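You operate a simulated robot arm through the tools that you are given. There is no shell and no other tool. Be economical: measure what you need, move in short steps, check, and stop when the job is done.

You are at the controls of a simulated two-armed robot. One attempt, no reset.

JOB
Put one of the air filters from the sill mat on the green disc. Put the clear cup in the drip tray. Put the wide adapter from the top of the drain table on the black seal ring there and the long adapter on the parts bench. Open the battery lid. Do these in any order.

Only the result counts: the job must be done as asked and must still hold three seconds after the hand-in. Knocking over, shifting, dropping, spilling or breaking anything else fails it. A push-on lid holds only when it is set on centred and level and pressed home; a screw cap is set on level and turned clockwise until tight.

ROBOT AND FRAMES
Two 7-joint arms with two-finger parallel grippers on one trunk, on a base that drives. Base frame: it is fixed to the floor where the robot stands at the start and does not move with it; the origin is under the middle of the robot, x ahead of it, y to its left, z up. Readings come in m, rad, newtons and seconds.
The left shoulder is at the start at [0.06, 0.143, 0.836], the right one opposite. With the tool pointing down near the work surface each hand reaches from about 0.32 to 0.74 m from the robot's upright axis, wherever it stands, measured 20 degrees to its own side. Places, roughly: adapter [-1.75, 1.25, 0.75]; battery lid [-0.9, -1.2, 0.3]; clear cup (7x7x7 cm) [-0.9, 1.3, 0.9]; drip tray [0.6, 2.7, 0.8]; green disc (7x7x2 cm) [0.7, 0.6, 0.7]; parts bench [-3.7, 2, 0.9]; seal ring (6x6x2 cm) [-1.7, 1.2, 0.7]. Payload 1.57 kg a hand.
Tool frame (each hand has its own): the origin (TCP) lies between the finger pads and is the grasp point; the fingertips stand 0.03 m ahead of it; z points along the fingers, y is the line along which they close. Largest opening 0.11 m; finger width 0.024, thickness 0.012; the body of the gripper, 0.048 by 0.112 m, starts 0.078 m behind the TCP.
Orientation is told as [roll, pitch, yaw] about the base's x, y, z axes, in that order, counted from this pose: with the fingers straight down and closing along the base's y, the tool's x points along the base's -x, its y along +y and its z along -z.

CONTROLS
- The arms move only by the tool send_rows. It takes "left_plan", "right_plan" or both (then of equal length, played together; a hand with none holds still); each is a list of rows, each a list of 7 numbers: the shift along the tool's x, y, z in m, then the turn, a rotation vector about the tool's x, y, z in rad, then the opening, from 0 (shut) to 1 (fully open). In form: [[dx, dy, dz, wx, wy, wz, jaw], ...]. A call has 1 to 10 rows; each row is the pose to reach, as a shift and turn from the pose commanded when the call began, along the tool's axes at that moment. Rows are played at 5 a second. More than 0.05 m and 0.15 rad between two rows, or a gripper value outside its range, and nothing of the call is played. A pose out of reach is approached as far as the arm can. The call stops where the force on the tool passes 40 N (or 10 N more than at its start, if that is more) or the arm is blocked; 0.2 s more then pass. Each finger travels about 0.045 m/s and halts on what it meets, pressing with about 28 N; the grip force reading is that of the motor and also rises with nothing between the fingers. The clock runs only during rows and for 0.2 s after the last one: add rows that repeat a pose to give the fingers time. The reply holds the time, the measured pose of the TCP, the force on the tool along the base axes, the opening and the grip force, in the units named above and with some noise, with the torque about the TCP (base axes, N m) and any sound that the robot's microphone picked up, and new pictures: "views" is both (left out), scene, wrist or none (wrist: the cameras of the hands that moved).
- Cameras (640 x 400 px; columns grow to the right, rows downward): "scene" is now at [0.053, -0.0002, 1.4546]; the picture's right is [0.01, -1.00, 0.00], its down [-0.67, -0.01, -0.74] and it looks along [0.74, 0.01, -0.67] (base axes); focal length 250 px, centre (320, 200). "left" rides on the left gripper at [0.07, -0.016, -0.141] in its tool frame; the picture's right is [0.23, 0.97, 0.00], its down [-0.86, 0.20, -0.48] and it looks along [-0.47, 0.11, 0.88] (tool axes); focal length 222 px, centre (320, 200). "right" rides on the right gripper at [0.07, 0.016, -0.141] in its tool frame; the picture's right is [-0.23, 0.97, 0.00], its down [-0.85, -0.20, -0.48] and it looks along [-0.47, -0.11, 0.88] (tool axes); focal length 222 px, centre (320, 200). There is no depth. A picture from a camera that has moved, and an enlarged one, comes with that camera's place and axes in the base frame and with its lens.
- move_column(by): slides the trunk up (or, below 0, down) by that many m; the arms and the scene camera ride with it, the base frame stays. It gives what a move gives, with no picture.
- roll_base(legs): drives the robot by 1 to 6 legs, each [ahead, left, turn to the left] in m, m and rad, along the robot's own axes; the way and the turn of a leg run together, so that a leg with both is an arc; at most 1.5 m and 3.142 rad a leg. The arms and the cameras ride along, it lands a little off, and it stops where it bumps. It gives what a move gives, and a new picture of the scene camera.
- head_to(pan, tilt): turns the head with the scene camera to pan (to the left, within 1.501 rad either way) and tilt (down, from -0.506 to 1.204), counted from straight ahead of the robot. It gives what a move gives, and a new picture of the scene camera.
- enlarge(camera, box): a new picture of the part [left, top, right, bottom] of that camera's present view, enlarged. The clock stands still meanwhile.
- finish_job(): hands the job in; it is judged then, once.

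Go step by step. Nothing tells you exact positions but the pictures and the camera data: compare them with the known pose of the tool, close in by small moves and look again before you grip or let go. The budget is 165 turns and 260 pictures, counting those below and the enlarged ones. Unless the task says otherwise, let go and move clear before handing in.

The tools are called as name(argument=value, ...) on one line, values as JSON. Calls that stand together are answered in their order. send_rows: Moves the arms, as the interface text tells. Its arguments: {"type":"object","properties":{"left_plan":{"type":"array","items":{"type":"array","items":{"type":"number"}}},"right_plan":{"type":"array","items":{"type":"array","items":{"type":"number"}}},"views":{"type":"string","enum":["both","scene","wrist","none"]}},"required":[]} The other tools are called the same way: move_column (by) slides the trunk up or down; roll_base (legs) drives the base; head_to (pan, tilt) turns the head that bears the scene camera; enlarge (camera, box) takes an enlarged picture of a part of a camera's view; finish_job () hands the job in.

At the start:

```text
time_s: 0.0
left_tool_pos: [0.5382, 0.3312, 0.9505]
left_orientation: [0.0, -0.001, 0.001]
left_contact_force: [-0.6, 0.2, 0.6]
left_moment: [0.0, 0.01, -0.01]
left_gripper_width: 0.1098
left_grip_force: 0.1
right_tool_pos: [0.454, -0.077, 1.0172]
right_orientation: [0.001, 0.001, -0.001]
right_contact_force: [-1.1, 0.0, 0.2]
right_moment: [0.02, 0.0, -0.01]
right_gripper_width: 0.1102
right_grip_force: 0.1
trunk travel left (down, up): [-0.435, 0.155]
robot x, y, heading: [0.0016, 0.0021, -0.0]
head pan, tilt: [0.007, 0.738]
```

scene: 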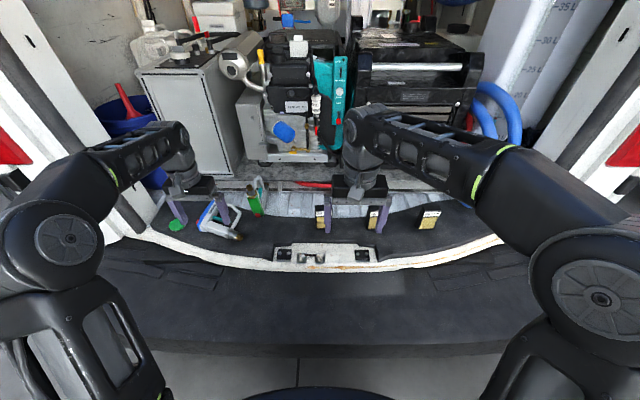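
right: 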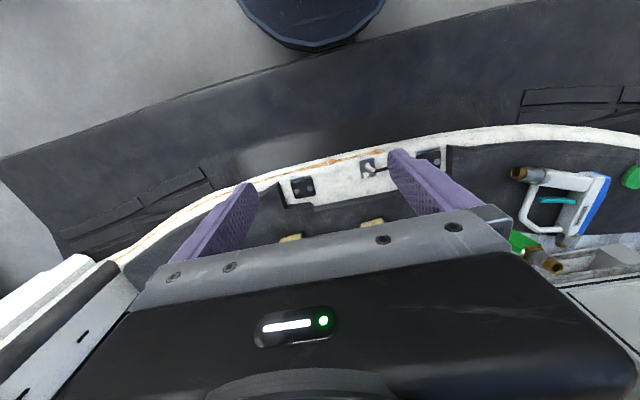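
left: 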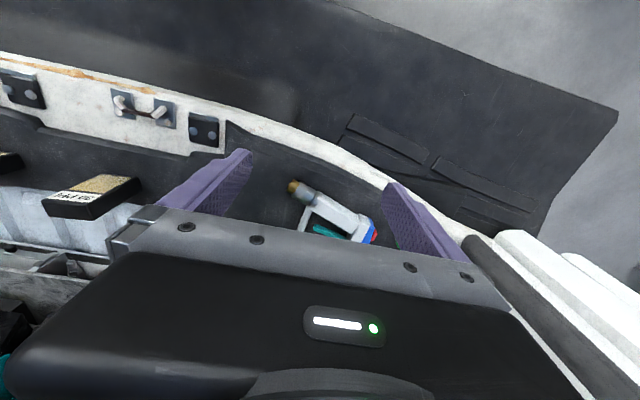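

I see a van load bed with three tan/black blocks (likely the air filters) on the mat and a small green disc to the left. I'll zoom in for detail.

enlarge(camera="scene", box=[140, 160, 300, 260])

enlarge(camera="scene", box=[300, 170, 460, 270])

```text
4.00 times, centred on (220, 210) of scene
camera zoom: at [0.053, -0.0002, 1.4546], right [0.01, -1.0, 0.0], down [-0.67, -0.01, -0.74], along [0.74, 0.01, -0.67], focal length 1001 px, centre (720, 160)
```

zoom: 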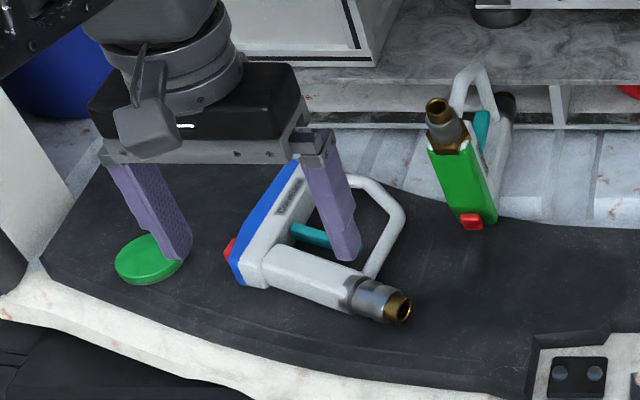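

```text
4.00 times, centred on (380, 220) of scene
camera zoom: at [0.053, -0.0002, 1.4546], right [0.01, -1.0, 0.0], down [-0.67, -0.01, -0.74], along [0.74, 0.01, -0.67], focal length 1001 px, centre (80, 120)
```

zoom: 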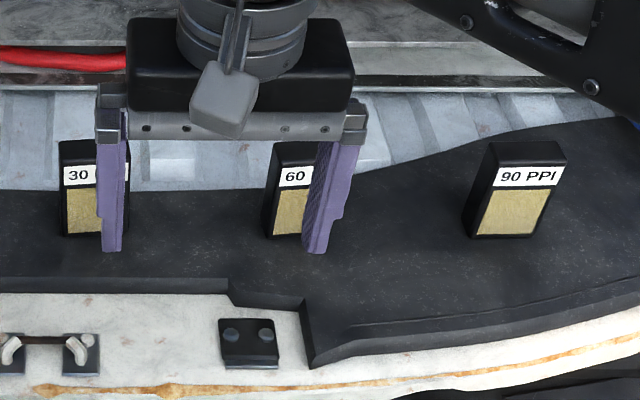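

The filters stand at about x 0.72 with y ≈ 0, -0.21 and -0.41; the disc is at about (0.715, 0.57). I'll tuck the right hand aside and shift the base a little ahead and to the left so the left hand reaches both.

send_rows(right_plan=[[0, -0.05, 0, 0, 0, 0, 1], [0.01, -0.095, 0, 0, 0, 0, 1], [0.02, -0.14, 0, 0, 0, 0, 1], [0.03, -0.185, 0, 0, 0, 0, 1], [0.04, -0.23, 0, 0, 0, 0, 1]], views="none")

roll_base(legs=[[0, 0.15, 0], [0.07, 0, 0]])

```text
time_s: 1.2
left_tool_pos: [0.5374, 0.334, 0.9502]
left_orientation: [0.0, -0.002, 0.001]
left_contact_force: [-0.8, 1.3, -0.7]
left_moment: [-0.13, -0.05, 0.02]
left_gripper_width: 0.1101
left_grip_force: 0.1
right_tool_pos: [0.4201, -0.2909, 1.0208]
right_orientation: [-0.002, -0.005, 0.044]
right_contact_force: [-3.5, -13.3, -0.3]
right_moment: [1.44, -0.3, -0.05]
right_gripper_width: 0.1101
right_grip_force: 0.1
trunk travel left (down, up): [-0.435, 0.155]
robot x, y, heading: [-0.0011, -0.0012, 0.004]
head pan, tilt: [0.007, 0.738]
```

```text
time_s: 3.2
left_tool_pos: [0.6096, 0.4808, 0.9496]
left_orientation: [0.002, 0.002, 0.003]
left_contact_force: [1.2, -0.2, -0.9]
left_moment: [-0.01, 0.09, -0.03]
left_gripper_width: 0.1102
left_grip_force: 0.0
right_tool_pos: [0.4886, -0.1556, 1.018]
right_orientation: [0.0, 0.002, 0.005]
right_contact_force: [0.1, 0.0, 0.5]
right_moment: [-0.04, 0.07, -0.01]
right_gripper_width: 0.1101
right_grip_force: 0.1
trunk travel left (down, up): [-0.435, 0.155]
robot x, y, heading: [0.0706, 0.1475, -0.001]
head pan, tilt: [0.007, 0.738]
camera scene: at [0.1243, 0.1483, 1.4545], right [0.01, -1.0, 0.0], down [-0.67, -0.01, -0.74], along [0.74, 0.01, -0.67], focal length 250 px, centre (320, 200)
```

scene: 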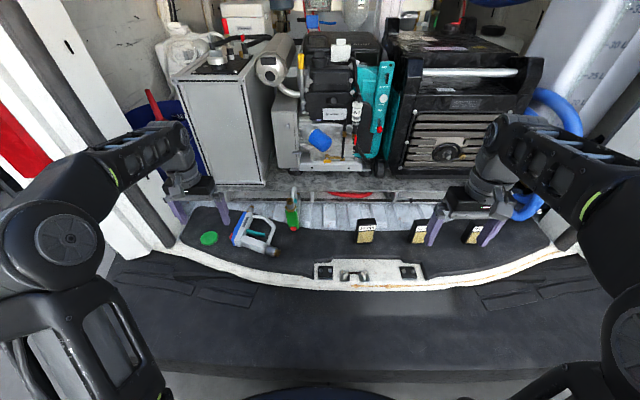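

The base landed well. I'll zoom in on the left filter and the disc from here.

enlarge(camera="scene", box=[330, 200, 410, 250])

enlarge(camera="scene", box=[180, 210, 260, 260])

```text
8.00 times, centred on (370, 225) of scene
camera zoom: at [0.1243, 0.1483, 1.4545], right [0.01, -1.0, 0.0], down [-0.67, -0.01, -0.74], along [0.74, 0.01, -0.67], focal length 2001 px, centre (-80, 0)
```

zoom: 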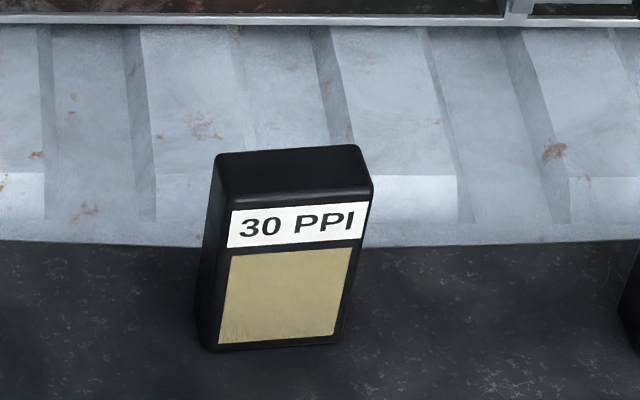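

```text
8.00 times, centred on (220, 235) of scene
camera zoom: at [0.1243, 0.1483, 1.4545], right [0.01, -1.0, 0.0], down [-0.67, -0.01, -0.74], along [0.74, 0.01, -0.67], focal length 2001 px, centre (1120, -80)
```

zoom: 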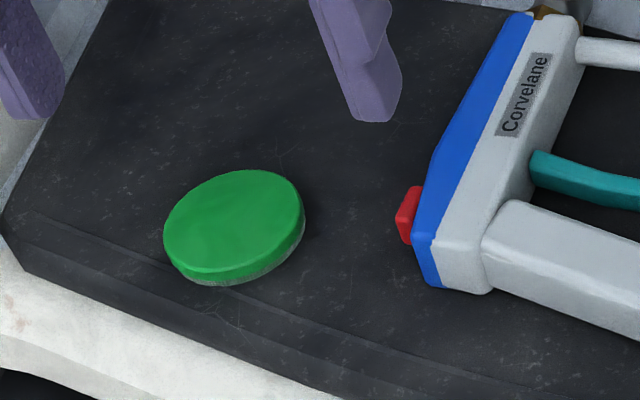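

The 30 PPI filter is centred near (0.732, -0.011), top at z≈0.80, turned about +0.12 rad. I'll bring the left hand above it.

send_rows(left_plan=[[-0.008, -0.045, 0, 0, 0, 0, 1], [-0.017, -0.09, 0, 0, 0, 0, 1], [-0.025, -0.135, 0, 0, 0, 0, 1], [-0.034, -0.18, 0, 0, 0, 0, 1], [-0.042, -0.225, 0, 0, 0, 0, 1], [-0.05, -0.27, 0, 0, 0, 0, 1], [-0.059, -0.315, 0, 0, 0, 0, 1], [-0.067, -0.36, 0, 0, 0, 0, 1], [-0.075, -0.405, 0, 0, 0, -0.05, 1], [-0.08, -0.445, 0, 0, 0, -0.1, 1]], views="both")

```text
time_s: 5.4
left_tool_pos: [0.6027, 0.056, 0.9571]
left_orientation: [-0.001, -0.024, 0.031]
left_contact_force: [-0.3, -0.5, -1.1]
left_moment: [0.15, -0.11, 0.01]
left_gripper_width: 0.1098
left_grip_force: 0.0
left hand out of reach, approached as far as the arm can: row 7, 8, 9, 10
right_tool_pos: [0.4843, -0.1654, 1.018]
right_orientation: [0.007, -0.003, -0.002]
right_contact_force: [-1.1, -2.3, 0.0]
right_moment: [0.27, -0.13, 0.0]
right_gripper_width: 0.1098
right_grip_force: 0.0
trunk travel left (down, up): [-0.435, 0.155]
robot x, y, heading: [0.0707, 0.1479, 0.0]
head pan, tilt: [0.007, 0.738]
camera scene: at [0.1183, 0.139, 1.4548], right [0.01, -1.0, -0.01], down [-0.67, 0.0, -0.74], along [0.74, 0.01, -0.67], focal length 250 px, centre (320, 200)
camera left: at [0.5301, 0.0368, 1.0957], right [-0.26, 0.97, 0.0], down [0.84, 0.22, 0.5], along [0.48, 0.12, -0.87], focal length 222 px, centre (320, 200)
```

scene: 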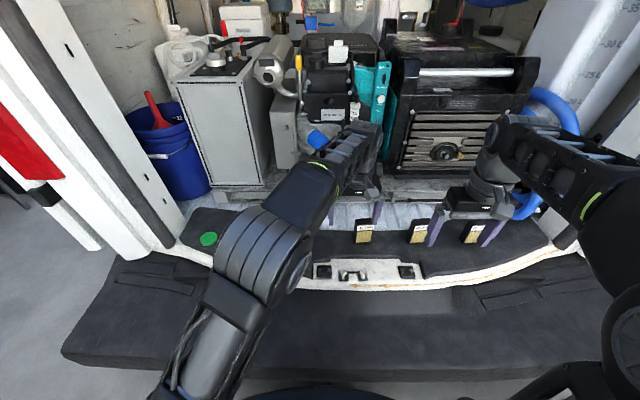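
left: 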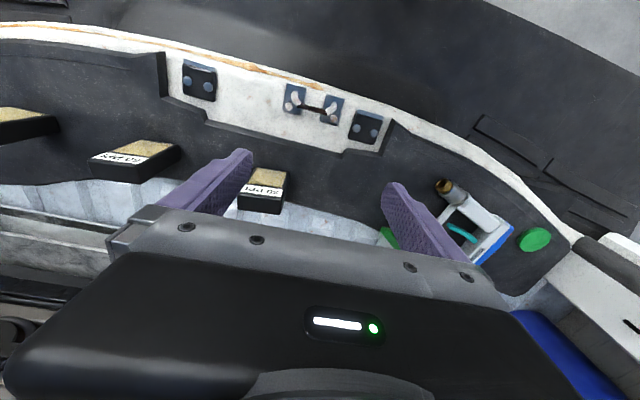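

Out of reach at this height; I'll roll about 0.09 m closer and slightly right.

roll_base(legs=[[0.09, -0.02, 0]])

```text
time_s: 6.5
left_tool_pos: [0.6965, 0.0415, 0.9553]
left_orientation: [-0.006, -0.018, 0.028]
left_contact_force: [0.3, 0.2, -0.6]
left_moment: [0.0, 0.03, 0.01]
left_gripper_width: 0.1101
left_grip_force: 0.0
right_tool_pos: [0.5785, -0.1778, 1.0179]
right_orientation: [0.001, 0.002, 0.001]
right_contact_force: [1.0, -0.9, -0.9]
right_moment: [0.0, 0.01, 0.01]
right_gripper_width: 0.11
right_grip_force: 0.1
trunk travel left (down, up): [-0.435, 0.155]
robot x, y, heading: [0.1584, 0.1282, 0.005]
head pan, tilt: [0.007, 0.738]
camera scene: at [0.2138, 0.1278, 1.4545], right [0.01, -1.0, 0.0], down [-0.67, -0.01, -0.74], along [0.74, 0.01, -0.67], focal length 250 px, centre (320, 200)
```

scene: 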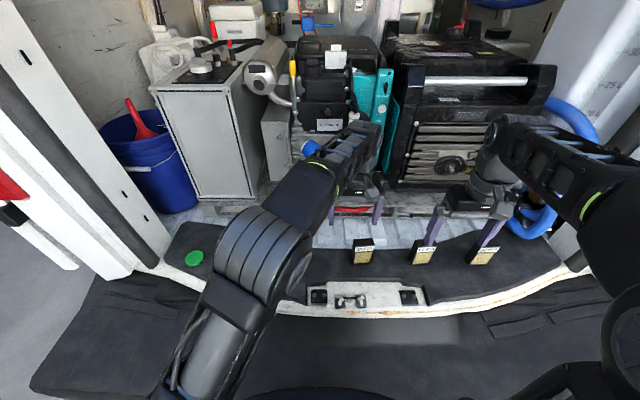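

Now I'll move nearer above the filter and check how the commanded pose behaves.

send_rows(left_plan=[[-0.015, -0.02, 0.0, 0, 0, -0.04, 1], [-0.03, -0.045, 0.02, 0, 0, -0.08, 1], [-0.03, -0.045, 0.02, 0, 0, -0.08, 1]], views="wrist")

```text
time_s: 7.3
left_tool_pos: [0.6946, 0.0426, 0.9547]
left_orientation: [-0.004, -0.02, 0.028]
left_contact_force: [0.2, 0.3, -0.4]
left_moment: [0.04, -0.01, -0.02]
left_gripper_width: 0.1103
left_grip_force: 0.0
left hand out of reach, approached as far as the arm can: row 1, 2, 3
right_tool_pos: [0.5772, -0.1783, 1.018]
right_orientation: [-0.001, 0.0, 0.003]
right_contact_force: [0.1, 1.0, 0.3]
right_moment: [-0.02, -0.02, 0.04]
right_gripper_width: 0.1099
right_grip_force: 0.1
trunk travel left (down, up): [-0.435, 0.155]
robot x, y, heading: [0.1603, 0.1344, 0.0]
head pan, tilt: [0.007, 0.738]
camera left: at [0.6228, 0.0234, 1.0947], right [-0.25, 0.97, -0.01], down [0.84, 0.23, 0.49], along [0.48, 0.12, -0.87], focal length 222 px, centre (320, 200)
```

left: 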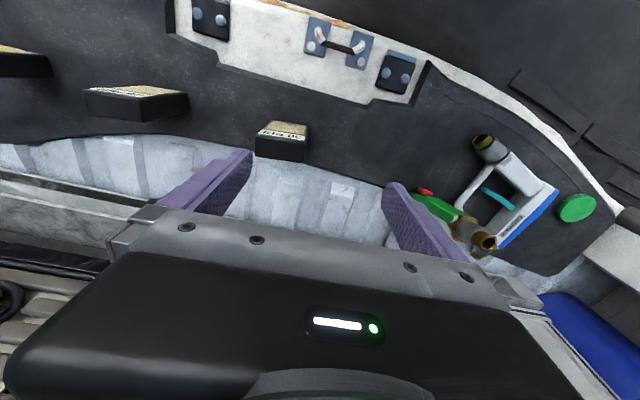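

The commanded pose lies beyond reach, so I'll pull it back and down to just above the filter.

send_rows(left_plan=[[0.03, 0.01, 0.0, 0, 0, 0, 1], [0.06, 0.02, 0.02, 0, 0, 0, 1], [0.075, 0.02, 0.05, 0, 0, 0, 1], [0.075, 0.02, 0.05, 0, 0, 0, 1]], views="wrist")

```text
time_s: 8.3
left_tool_pos: [0.6161, 0.0602, 0.9048]
left_orientation: [-0.006, -0.02, 0.028]
left_contact_force: [-0.2, -0.2, 0.7]
left_moment: [0.01, 0.03, -0.02]
left_gripper_width: 0.1101
left_grip_force: 0.0
right_tool_pos: [0.5771, -0.1763, 1.0181]
right_orientation: [-0.001, 0.0, 0.001]
right_contact_force: [0.3, 0.4, -0.6]
right_moment: [0.0, -0.01, 0.0]
right_gripper_width: 0.11
right_grip_force: 0.0
trunk travel left (down, up): [-0.435, 0.155]
robot x, y, heading: [0.1573, 0.1274, 0.001]
head pan, tilt: [0.007, 0.738]
camera left: at [0.5453, 0.0424, 1.043], right [-0.25, 0.97, -0.01], down [0.84, 0.23, 0.49], along [0.48, 0.12, -0.87], focal length 222 px, centre (320, 200)
```

left: 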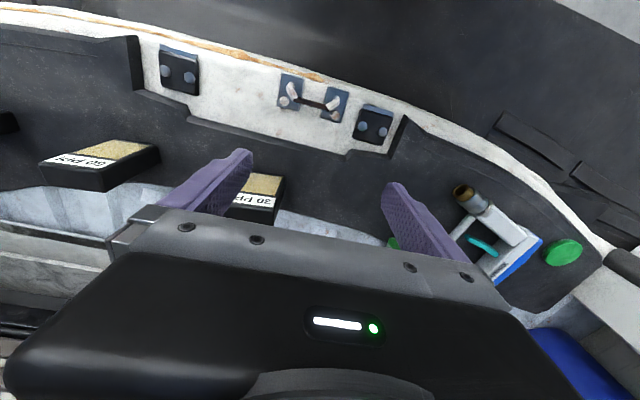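

I'll shift the base right 0.09 so the left arm is less cross-body, then move in above the filter.

roll_base(legs=[[0.0, -0.09, 0]])

send_rows(left_plan=[[-0.04, 0.005, 0.01, 0, 0, -0.03, 1], [-0.075, 0.01, 0.02, 0, 0, -0.06, 1], [-0.11, 0.015, 0.03, 0, 0.02, -0.09, 1], [-0.11, 0.015, 0.03, 0, 0.02, -0.09, 1]], views="both")

```text
time_s: 9.4
left_tool_pos: [0.6176, -0.0299, 0.9035]
left_orientation: [-0.005, -0.019, 0.028]
left_contact_force: [0.0, -0.2, 0.6]
left_moment: [0.04, 0.02, 0.02]
left_gripper_width: 0.1101
left_grip_force: 0.1
right_tool_pos: [0.5768, -0.2658, 1.0183]
right_orientation: [0.002, 0.0, 0.003]
right_contact_force: [0.1, -0.5, -0.1]
right_moment: [0.08, -0.01, -0.02]
right_gripper_width: 0.1098
right_grip_force: 0.0
trunk travel left (down, up): [-0.435, 0.155]
robot x, y, heading: [0.1575, 0.0393, 0.004]
head pan, tilt: [0.007, 0.738]
camera scene: at [0.2125, 0.0382, 1.4546], right [0.01, -1.0, 0.0], down [-0.67, -0.01, -0.74], along [0.74, 0.01, -0.67], focal length 250 px, centre (320, 200)
```

scene: 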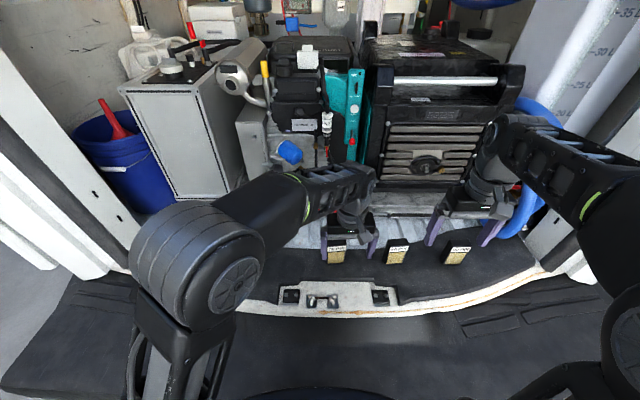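

```text
time_s: 10.4
left_tool_pos: [0.7294, -0.0117, 0.8783]
left_orientation: [-0.007, 0.003, 0.117]
left_contact_force: [1.0, 0.0, 0.7]
left_moment: [0.0, -0.02, -0.01]
left_gripper_width: 0.1097
left_grip_force: 0.0
right_tool_pos: [0.5766, -0.2662, 1.0184]
right_orientation: [0.0, 0.0, 0.001]
right_contact_force: [0.7, 0.2, -1.4]
right_moment: [0.03, -0.02, 0.02]
right_gripper_width: 0.1103
right_grip_force: 0.1
trunk travel left (down, up): [-0.435, 0.155]
robot x, y, heading: [0.1597, 0.0389, 0.0]
head pan, tilt: [0.007, 0.738]
camera scene: at [0.2122, 0.0398, 1.4546], right [0.01, -1.0, 0.0], down [-0.67, -0.01, -0.74], along [0.74, 0.01, -0.67], focal length 250 px, centre (320, 200)
camera left: at [0.6614, -0.0361, 1.0196], right [-0.34, 0.94, -0.01], down [0.83, 0.3, 0.48], along [0.45, 0.16, -0.88], focal length 222 px, centre (320, 200)
```

scene: 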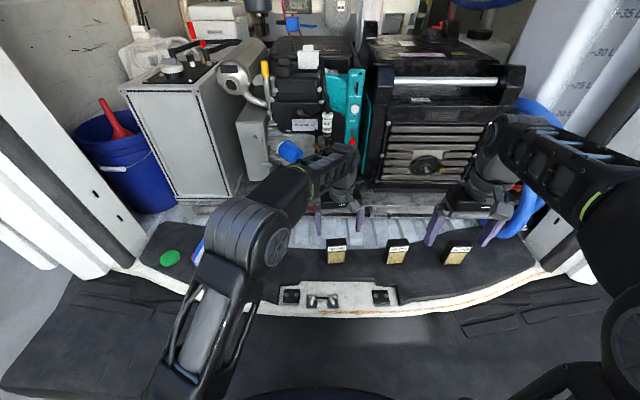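
left: 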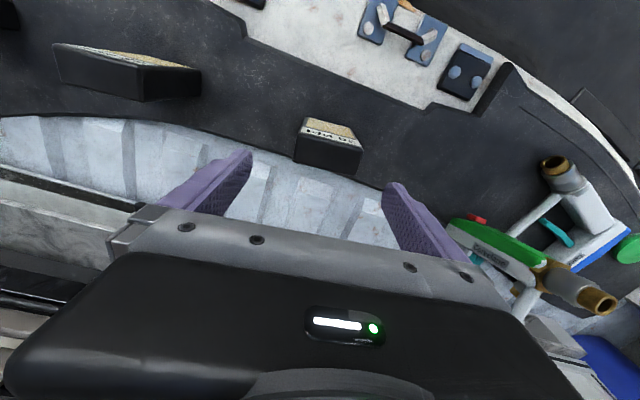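

Nearly above it; a zoom will settle the last millimetres.

enlarge(camera="left", box=[250, 90, 410, 190])

```text
4.00 times, centred on (330, 140) of left
camera zoom: at [0.6614, -0.0361, 1.0196], right [-0.34, 0.94, -0.01], down [0.83, 0.3, 0.48], along [0.45, 0.16, -0.88], focal length 888 px, centre (280, 440)
```

zoom: 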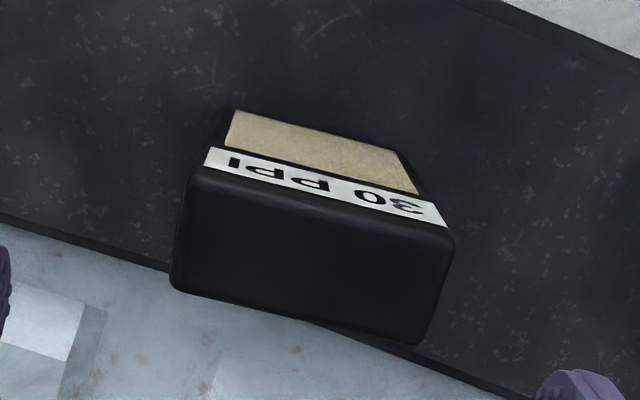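

The filter top is centred at (0.722, -0.006). I'll correct, go down, grip and lift a bit.

send_rows(left_plan=[[0.006, 0.007, 0.02, 0, 0, 0.02, 1], [0.006, 0.007, 0.06, 0, 0, 0.02, 1], [0.006, 0.007, 0.095, 0, 0, 0.02, 1], [0.006, 0.007, 0.121, 0, 0, 0.02, 1], [0.006, 0.007, 0.121, 0, 0, 0.02, 0.4], [0.006, 0.007, 0.121, 0, 0, 0.02, 0.4], [0.006, 0.007, 0.121, 0, 0, 0.02, 0.4], [0.006, 0.007, 0.121, 0, 0, 0.02, 0.4], [0.006, 0.007, 0.121, 0, 0, 0.02, 0.4], [0.006, 0.007, 0.121, 0, 0, 0.02, 0.4]], views="wrist")

```text
time_s: 12.6
left_tool_pos: [0.7222, -0.0041, 0.7561]
left_orientation: [-0.009, 0.001, 0.098]
left_contact_force: [-0.4, 0.9, -0.1]
left_moment: [0.05, -0.02, 0.03]
left_gripper_width: 0.0656
left_grip_force: 27.7
right_tool_pos: [0.5762, -0.2651, 1.0182]
right_orientation: [0.003, -0.001, 0.002]
right_contact_force: [0.7, 0.4, 0.6]
right_moment: [-0.01, 0.01, -0.01]
right_gripper_width: 0.1098
right_grip_force: 0.0
trunk travel left (down, up): [-0.435, 0.155]
robot x, y, heading: [0.1579, 0.0387, -0.0]
head pan, tilt: [0.007, 0.738]
camera left: at [0.6534, -0.027, 0.8963], right [-0.32, 0.95, -0.01], down [0.83, 0.29, 0.48], along [0.45, 0.15, -0.88], focal length 222 px, centre (320, 200)
```

left: 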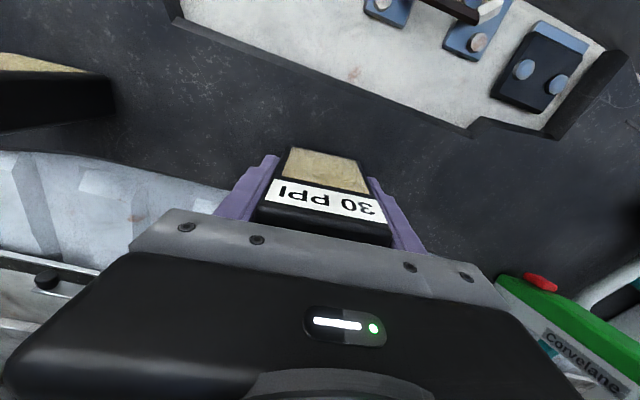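

The filter is held (0.066 m width). I'll lift it, pull back a little and roll left toward the disc.

send_rows(left_plan=[[0, 0, -0.03, 0, 0, 0, 0.4], [0, 0, -0.07, 0, 0, 0, 0.4], [0.01, 0, -0.11, 0, 0, 0, 0.4], [0.04, 0, -0.14, 0, 0, 0.05, 0.4], [0.06, 0, -0.14, 0, 0, 0.1, 0.4]], views="none")

roll_base(legs=[[0, 0.2, 0]])

```text
time_s: 13.8
left_tool_pos: [0.6626, -0.0104, 0.8935]
left_orientation: [-0.007, -0.001, -0.005]
left_contact_force: [-0.2, -0.4, -0.8]
left_moment: [-0.05, 0.01, 0.02]
left_gripper_width: 0.0657
left_grip_force: 28.0
right_tool_pos: [0.5775, -0.266, 1.0187]
right_orientation: [0.0, 0.0, 0.002]
right_contact_force: [-0.1, 0.7, 0.1]
right_moment: [0.04, 0.01, 0.03]
right_gripper_width: 0.1098
right_grip_force: 0.1
trunk travel left (down, up): [-0.435, 0.155]
robot x, y, heading: [0.1584, 0.0388, 0.002]
head pan, tilt: [0.007, 0.738]
```

```text
time_s: 15.4
left_tool_pos: [0.6623, 0.1907, 0.8942]
left_orientation: [-0.008, 0.001, 0.001]
left_contact_force: [-0.3, 0.1, -0.5]
left_moment: [0.01, -0.01, 0.01]
left_gripper_width: 0.0655
left_grip_force: 27.6
right_tool_pos: [0.5773, -0.0633, 1.019]
right_orientation: [0.0, 0.0, 0.003]
right_contact_force: [0.4, 1.1, 0.5]
right_moment: [-0.01, 0.01, 0.0]
right_gripper_width: 0.1099
right_grip_force: 0.1
trunk travel left (down, up): [-0.435, 0.155]
robot x, y, heading: [0.1606, 0.24, 0.008]
head pan, tilt: [0.007, 0.738]
camera scene: at [0.2119, 0.2411, 1.4546], right [0.01, -1.0, 0.0], down [-0.67, -0.01, -0.74], along [0.74, 0.01, -0.67], focal length 250 px, centre (320, 200)
```

scene: 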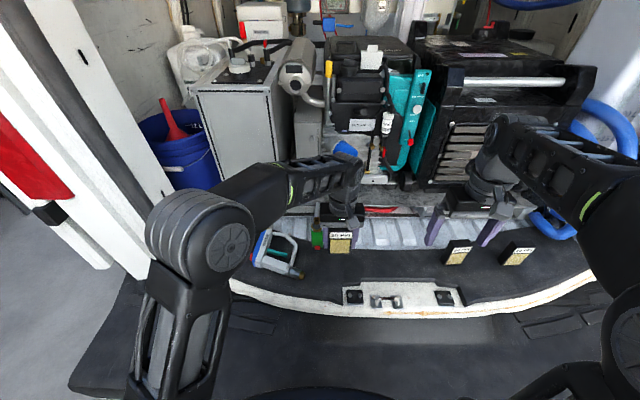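

Now I'll carry the filter left toward the disc at height.

send_rows(left_plan=[[0, 0.045, 0, 0, 0, 0, 0.4], [0, 0.09, 0, 0, 0, 0, 0.4], [0, 0.135, 0, 0, 0, 0, 0.4], [0, 0.18, 0, 0, 0, 0, 0.4], [0, 0.22, 0, 0, 0, 0, 0.4], [0, 0.26, 0, 0, 0, 0, 0.4], [-0.01, 0.3, 0, 0, 0, 0, 0.4], [-0.02, 0.33, 0, 0, 0, 0, 0.4], [-0.02, 0.33, 0, 0, 0, 0, 0.4]], views="both")

```text
time_s: 17.4
left_tool_pos: [0.6855, 0.5214, 0.8906]
left_orientation: [-0.005, -0.001, 0.0]
left_contact_force: [1.2, 0.3, 0.1]
left_moment: [-0.01, -0.01, -0.01]
left_gripper_width: 0.0653
left_grip_force: 27.8
right_tool_pos: [0.5775, -0.0644, 1.0188]
right_orientation: [-0.001, -0.001, 0.003]
right_contact_force: [0.4, 0.1, 0.3]
right_moment: [0.01, -0.02, -0.01]
right_gripper_width: 0.1101
right_grip_force: 0.1
trunk travel left (down, up): [-0.435, 0.155]
robot x, y, heading: [0.1597, 0.24, 0.005]
head pan, tilt: [0.007, 0.738]
camera scene: at [0.2118, 0.24, 1.4546], right [0.01, -1.0, 0.0], down [-0.67, -0.01, -0.74], along [0.74, 0.01, -0.67], focal length 250 px, centre (320, 200)
camera left: at [0.6146, 0.5048, 1.0319], right [-0.23, 0.97, -0.01], down [0.86, 0.2, 0.48], along [0.47, 0.1, -0.88], focal length 222 px, centre (320, 200)
```

scene: 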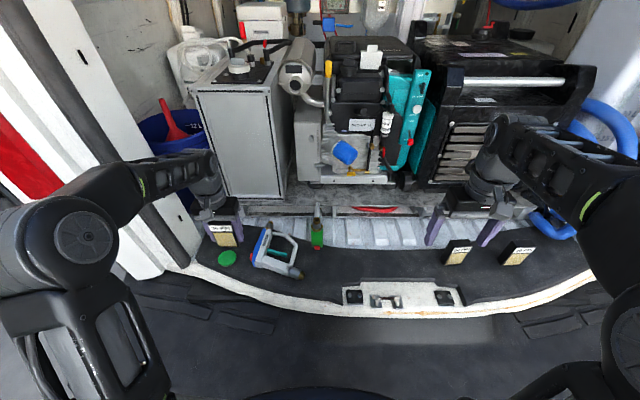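
left: 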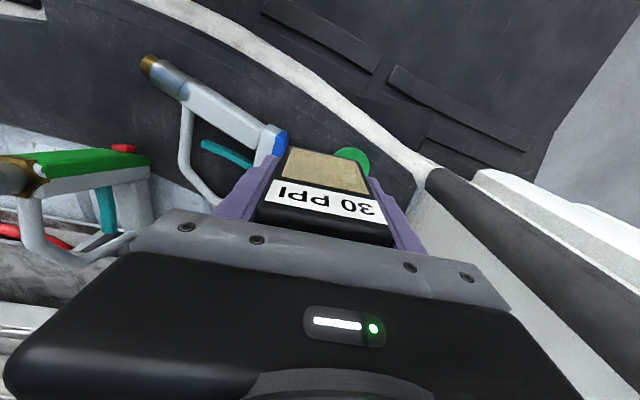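

enlarge(camera="scene", box=[190, 220, 270, 270])

enlarge(camera="left", box=[240, 120, 400, 220])

```text
8.00 times, centred on (230, 245) of scene
camera zoom: at [0.2118, 0.24, 1.4546], right [0.01, -1.0, 0.0], down [-0.67, -0.01, -0.74], along [0.74, 0.01, -0.67], focal length 2001 px, centre (1040, -160)
```

zoom: 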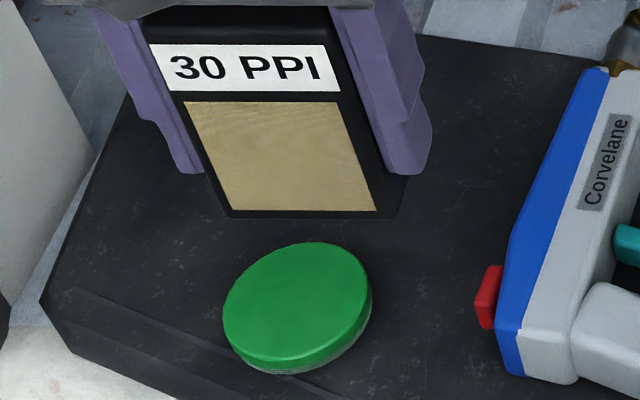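

```text
4.00 times, centred on (320, 170) of left
camera zoom: at [0.6146, 0.5048, 1.0319], right [-0.23, 0.97, -0.01], down [0.86, 0.2, 0.48], along [0.47, 0.1, -0.88], focal length 888 px, centre (320, 320)
```

zoom: 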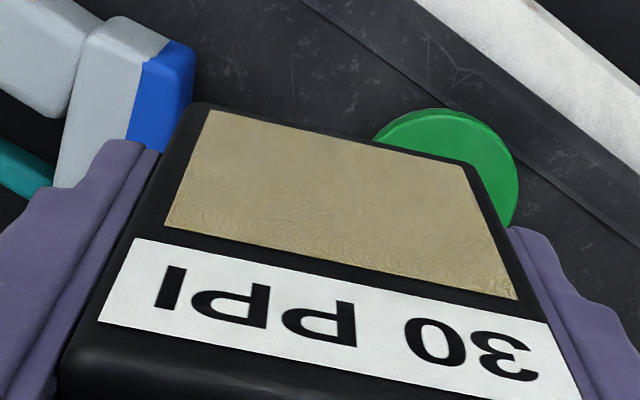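

The disc top centre is near (0.720, 0.572). I'll move above and down to just over it and check.

send_rows(left_plan=[[-0.018, 0.025, 0, 0, 0, 0, 0.4], [-0.035, 0.0505, 0.01, 0, 0, 0, 0.4], [-0.035, 0.0505, 0.05, 0, 0, 0, 0.4], [-0.035, 0.0505, 0.09, 0, 0, 0, 0.4], [-0.035, 0.0505, 0.09, 0, 0, 0, 0.4]], views="both")

enlarge(camera="scene", box=[190, 220, 270, 270])

```text
time_s: 18.6
left_tool_pos: [0.7153, 0.569, 0.7982]
left_orientation: [-0.007, 0.001, 0.001]
left_contact_force: [0.8, -0.2, -1.0]
left_moment: [-0.02, -0.01, 0.0]
left_gripper_width: 0.0657
left_grip_force: 27.8
right_tool_pos: [0.5774, -0.0624, 1.0183]
right_orientation: [0.0, 0.0, 0.003]
right_contact_force: [-0.4, 0.1, -0.6]
right_moment: [-0.02, 0.01, 0.02]
right_gripper_width: 0.1098
right_grip_force: 0.0
trunk travel left (down, up): [-0.435, 0.155]
robot x, y, heading: [0.1595, 0.2428, 0.008]
head pan, tilt: [0.007, 0.738]
camera scene: at [0.2118, 0.2401, 1.4546], right [0.01, -1.0, 0.0], down [-0.67, -0.01, -0.74], along [0.74, 0.01, -0.67], focal length 250 px, centre (320, 200)
camera left: at [0.6463, 0.5534, 0.94], right [-0.23, 0.97, -0.01], down [0.85, 0.2, 0.48], along [0.47, 0.1, -0.88], focal length 222 px, centre (320, 200)
```

scene: 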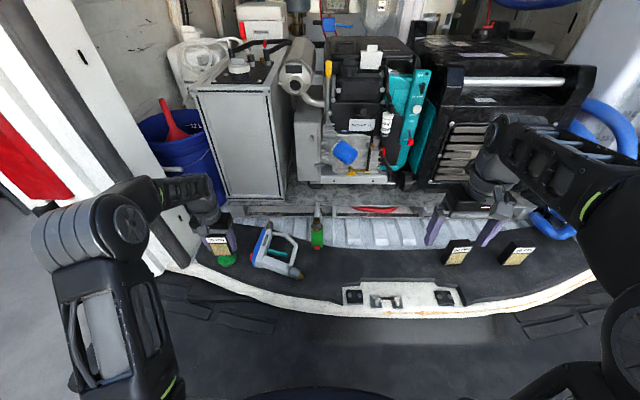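
left: 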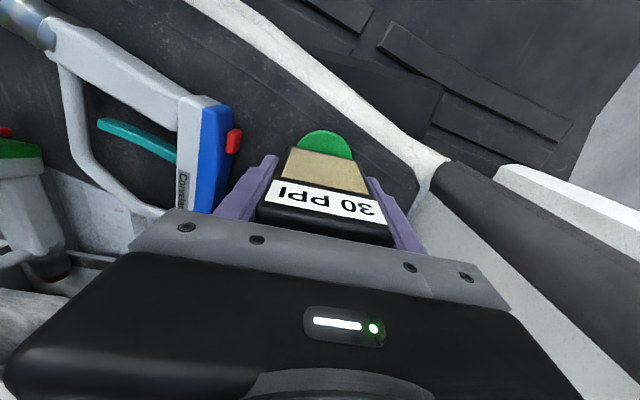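

```text
8.00 times, centred on (230, 245) of scene
camera zoom: at [0.2118, 0.2401, 1.4546], right [0.01, -1.0, 0.0], down [-0.67, -0.01, -0.74], along [0.74, 0.01, -0.67], focal length 2001 px, centre (1040, -160)
```

zoom: 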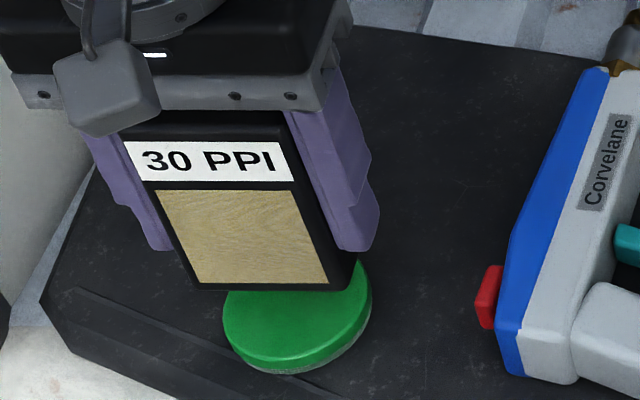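

enlarge(camera="left", box=[260, 110, 388, 190])

```text
5.00 times, centred on (324, 150) of left
camera zoom: at [0.6463, 0.5534, 0.94], right [-0.23, 0.97, -0.01], down [0.85, 0.2, 0.48], along [0.47, 0.1, -0.88], focal length 1111 px, centre (300, 450)
```

zoom: 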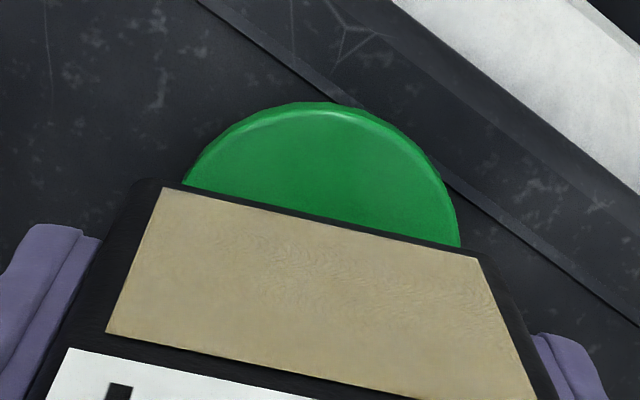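

Both cameras say the filter is centred over the disc within a few mm. I'll lower it gently.

send_rows(left_plan=[[0.004, 0, 0.008, 0, 0, 0, 0.4], [0.004, 0, 0.014, 0, 0, 0, 0.4], [0.004, 0, 0.018, 0, 0, 0, 0.4], [0.004, 0, 0.02, 0, 0, 0, 0.4], [0.004, 0, 0.02, 0, 0, 0, 0.4]], views="none")

enlarge(camera="scene", box=[190, 220, 270, 270])

```text
time_s: 19.8
left_tool_pos: [0.7125, 0.5681, 0.7809]
left_orientation: [-0.007, 0.0, -0.001]
left_contact_force: [0.3, 1.3, -0.6]
left_moment: [-0.01, 0.01, -0.01]
left_gripper_width: 0.0656
left_grip_force: 27.5
right_tool_pos: [0.5774, -0.0641, 1.0194]
right_orientation: [0.0, 0.001, 0.005]
right_contact_force: [0.1, 0.6, -0.4]
right_moment: [-0.01, -0.02, 0.0]
right_gripper_width: 0.1099
right_grip_force: 0.1
trunk travel left (down, up): [-0.435, 0.155]
robot x, y, heading: [0.1614, 0.2389, 0.004]
head pan, tilt: [0.007, 0.738]
```

```text
8.00 times, centred on (230, 245) of scene
camera zoom: at [0.2119, 0.2401, 1.4546], right [0.01, -1.0, 0.0], down [-0.67, -0.01, -0.74], along [0.74, 0.01, -0.67], focal length 2001 px, centre (1040, -160)
```

zoom: 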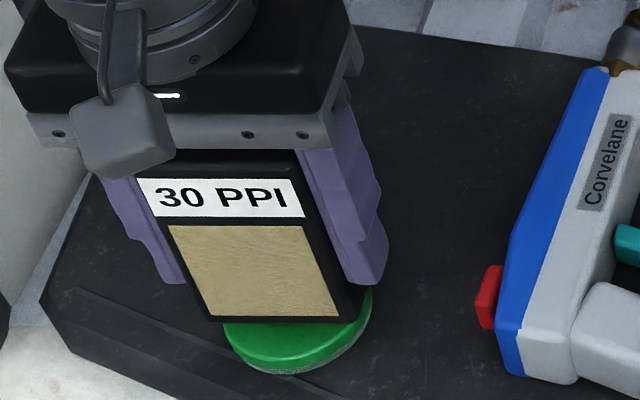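

send_rows(left_plan=[[-0.002, 0, 0.002, 0, 0, 0, 0.4], [-0.002, 0, 0.004, 0, 0, 0, 0.4], [-0.002, 0, 0.006, 0, 0, 0, 0.4], [-0.002, 0, 0.006, 0, 0, 0, 0.4]], views="wrist")

enlarge(camera="scene", box=[190, 220, 270, 270])

```text
time_s: 20.8
left_tool_pos: [0.7151, 0.5688, 0.7746]
left_orientation: [-0.008, -0.001, 0.0]
left_contact_force: [-0.4, -0.1, -0.4]
left_moment: [-0.02, 0.04, 0.02]
left_gripper_width: 0.0657
left_grip_force: 28.1
right_tool_pos: [0.5778, -0.0642, 1.0179]
right_orientation: [0.001, 0.002, 0.004]
right_contact_force: [-1.0, 0.5, -0.4]
right_moment: [0.05, -0.03, 0.0]
right_gripper_width: 0.1098
right_grip_force: 0.1
trunk travel left (down, up): [-0.435, 0.155]
robot x, y, heading: [0.1559, 0.2389, 0.001]
head pan, tilt: [0.007, 0.738]
camera left: at [0.6448, 0.5529, 0.916], right [-0.23, 0.97, -0.01], down [0.86, 0.2, 0.48], along [0.47, 0.1, -0.88], focal length 222 px, centre (320, 200)
```

left: 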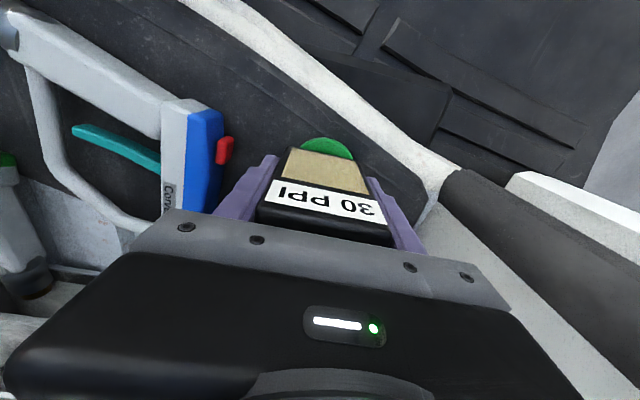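

```text
8.00 times, centred on (230, 245) of scene
camera zoom: at [0.2119, 0.2401, 1.4546], right [0.01, -1.0, 0.0], down [-0.67, -0.01, -0.74], along [0.74, 0.01, -0.67], focal length 2001 px, centre (1040, -160)
```

zoom: 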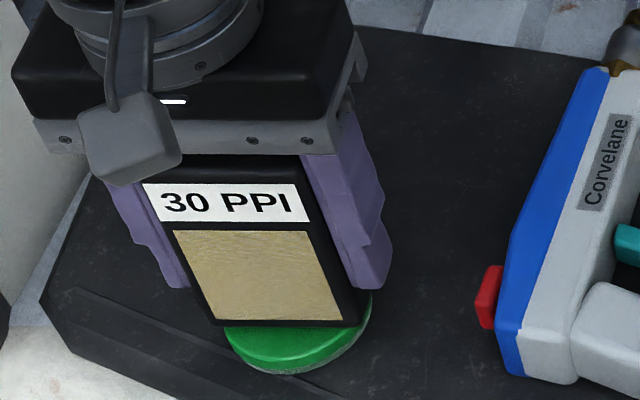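

send_rows(left_plan=[[0, 0, 0.002, 0, 0, 0, 0.4], [0, 0, 0.004, 0, 0, 0, 0.4], [0, 0, 0.006, 0, 0, 0, 0.4], [0, 0, 0.006, 0, 0, 0, 0.4]], views="none")

enlarge(camera="left", box=[260, 110, 388, 190])

```text
time_s: 21.8
left_tool_pos: [0.7142, 0.5702, 0.769]
left_orientation: [-0.007, 0.001, 0.0]
left_contact_force: [0.3, 0.1, -0.7]
left_moment: [-0.01, 0.02, -0.01]
left_gripper_width: 0.0653
left_grip_force: 27.9
right_tool_pos: [0.5779, -0.0646, 1.0183]
right_orientation: [0.0, -0.001, 0.005]
right_contact_force: [-0.1, 0.4, 0.5]
right_moment: [0.0, 0.03, 0.04]
right_gripper_width: 0.1099
right_grip_force: 0.1
trunk travel left (down, up): [-0.435, 0.155]
robot x, y, heading: [0.1587, 0.2407, 0.001]
head pan, tilt: [0.007, 0.738]
```

```text
5.00 times, centred on (324, 150) of left
camera zoom: at [0.6448, 0.5538, 0.9094], right [-0.23, 0.97, -0.01], down [0.86, 0.2, 0.48], along [0.47, 0.1, -0.88], focal length 1111 px, centre (300, 450)
```

zoom: 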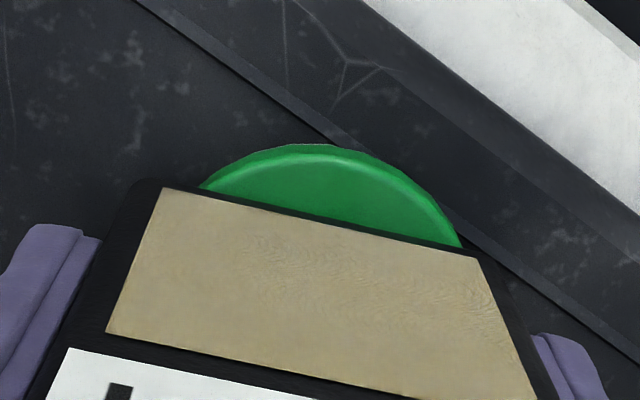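

send_rows(left_plan=[[0, 0.001, 0.002, 0, 0, 0, 0.4], [0, 0.001, 0.004, 0, 0, 0, 0.4], [0, 0.001, 0.006, 0, 0, 0, 0.4], [0, 0.001, 0.008, 0, 0, 0, 0.4], [0, 0.001, 0.008, 0, 0, 0, 0.4]], views="none")

enlarge(camera="scene", box=[190, 220, 270, 270])

```text
time_s: 23.0
left_tool_pos: [0.7145, 0.5703, 0.7612]
left_orientation: [-0.006, -0.004, -0.001]
left_contact_force: [3.5, -1.7, 20.2]
left_moment: [0.15, -0.09, 0.0]
left_gripper_width: 0.0657
left_grip_force: 28.0
right_tool_pos: [0.5759, -0.0654, 1.0207]
right_orientation: [0.001, -0.002, 0.005]
right_contact_force: [-0.1, 0.1, 0.1]
right_moment: [-0.02, -0.05, 0.03]
right_gripper_width: 0.1098
right_grip_force: 0.1
trunk travel left (down, up): [-0.435, 0.155]
robot x, y, heading: [0.1603, 0.2403, 0.006]
head pan, tilt: [0.007, 0.738]
```

```text
8.00 times, centred on (230, 245) of scene
camera zoom: at [0.2104, 0.2389, 1.4547], right [0.01, -1.0, 0.0], down [-0.67, -0.01, -0.74], along [0.74, 0.01, -0.67], focal length 2001 px, centre (1040, -160)
```

zoom: 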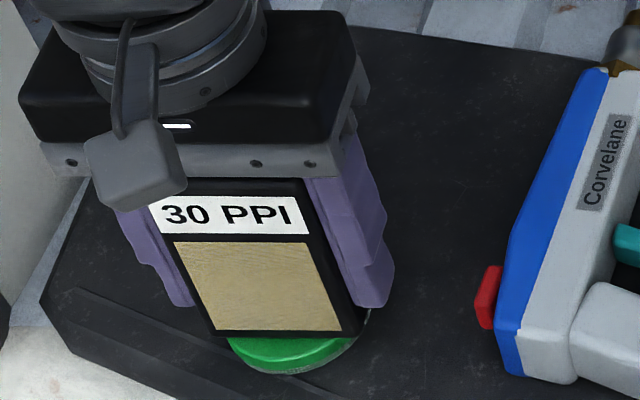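

enlarge(camera="left", box=[260, 110, 388, 190])

```text
5.00 times, centred on (324, 150) of left
camera zoom: at [0.6441, 0.5545, 0.9025], right [-0.23, 0.97, -0.01], down [0.85, 0.2, 0.48], along [0.47, 0.1, -0.88], focal length 1111 px, centre (300, 450)
```

zoom: 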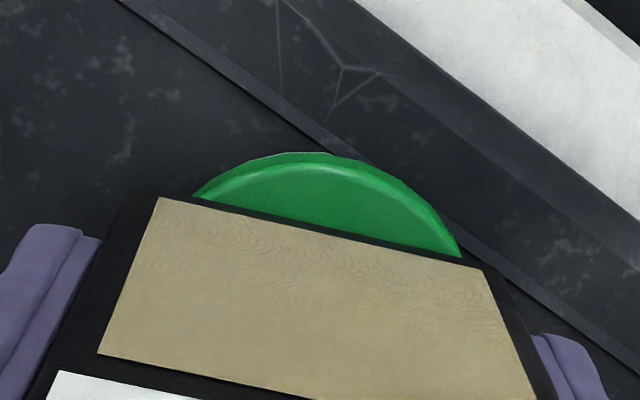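

Contact made and centred within a few mm. Releasing and rising straight up.

send_rows(left_plan=[[0, 0, -0.002, 0, 0, 0, 0.4], [0, 0, -0.002, 0, 0, 0, 0.78], [0, 0, -0.002, 0, 0, 0, 0.78], [0, 0, -0.002, 0, 0, 0, 0.78], [0, 0, -0.002, 0, 0, 0, 0.78], [0, 0, -0.03, 0, 0, 0, 0.78], [0, 0, -0.07, 0, 0, 0, 0.78], [0.0, 0, -0.11, 0, 0, 0, 0.78], [0.04, 0, -0.14, 0, 0, 0, 0.78], [0.08, 0, -0.16, 0, 0, 0, 0.78]], views="both")

enlarge(camera="scene", box=[190, 210, 270, 260])

```text
time_s: 25.2
left_tool_pos: [0.6339, 0.5705, 0.922]
left_orientation: [-0.007, 0.001, 0.0]
left_contact_force: [-0.3, -0.2, -0.5]
left_moment: [-0.01, -0.04, -0.01]
left_gripper_width: 0.0856
left_grip_force: 0.0
right_tool_pos: [0.5771, -0.064, 1.0188]
right_orientation: [-0.001, -0.001, 0.002]
right_contact_force: [-0.5, 0.5, 0.3]
right_moment: [0.0, -0.02, 0.01]
right_gripper_width: 0.1101
right_grip_force: 0.0
trunk travel left (down, up): [-0.435, 0.155]
robot x, y, heading: [0.157, 0.2432, 0.008]
head pan, tilt: [0.007, 0.738]
camera scene: at [0.211, 0.2401, 1.4546], right [0.01, -1.0, 0.0], down [-0.67, -0.01, -0.74], along [0.74, 0.01, -0.67], focal length 250 px, centre (320, 200)
camera left: at [0.5634, 0.5557, 1.0632], right [-0.23, 0.97, -0.01], down [0.86, 0.2, 0.48], along [0.47, 0.1, -0.88], focal length 222 px, centre (320, 200)
```

scene: 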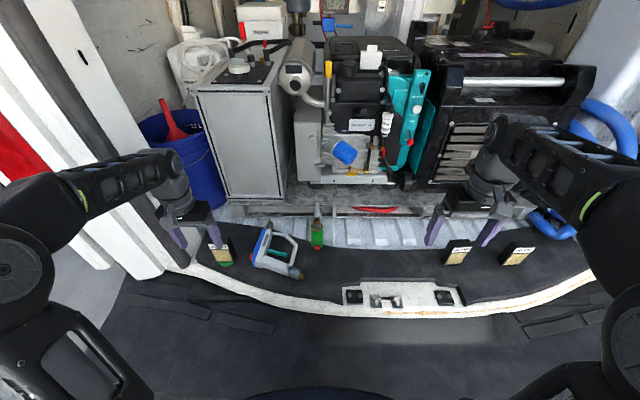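
left: 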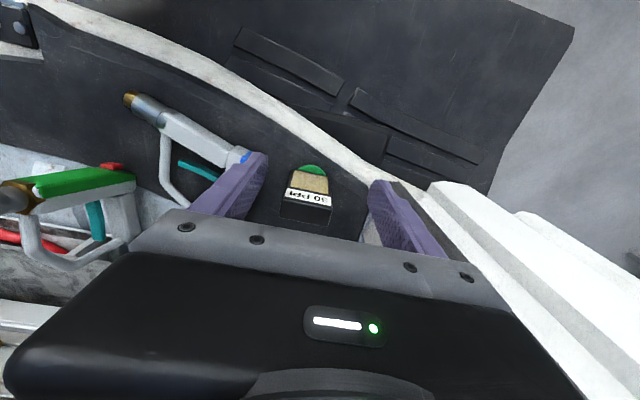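

```text
8.00 times, centred on (230, 235) of scene
camera zoom: at [0.211, 0.2401, 1.4546], right [0.01, -1.0, 0.0], down [-0.67, -0.01, -0.74], along [0.74, 0.01, -0.67], focal length 2001 px, centre (1040, -80)
```

zoom: 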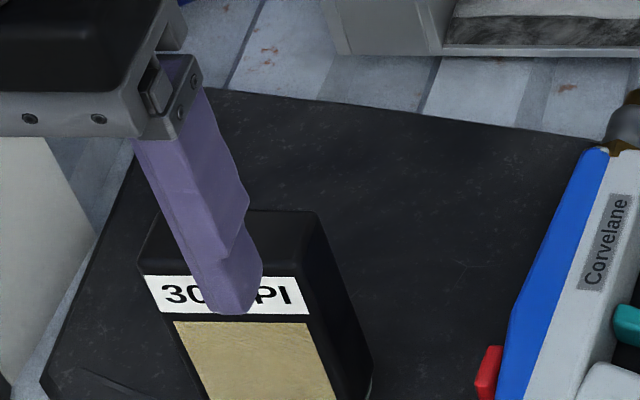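

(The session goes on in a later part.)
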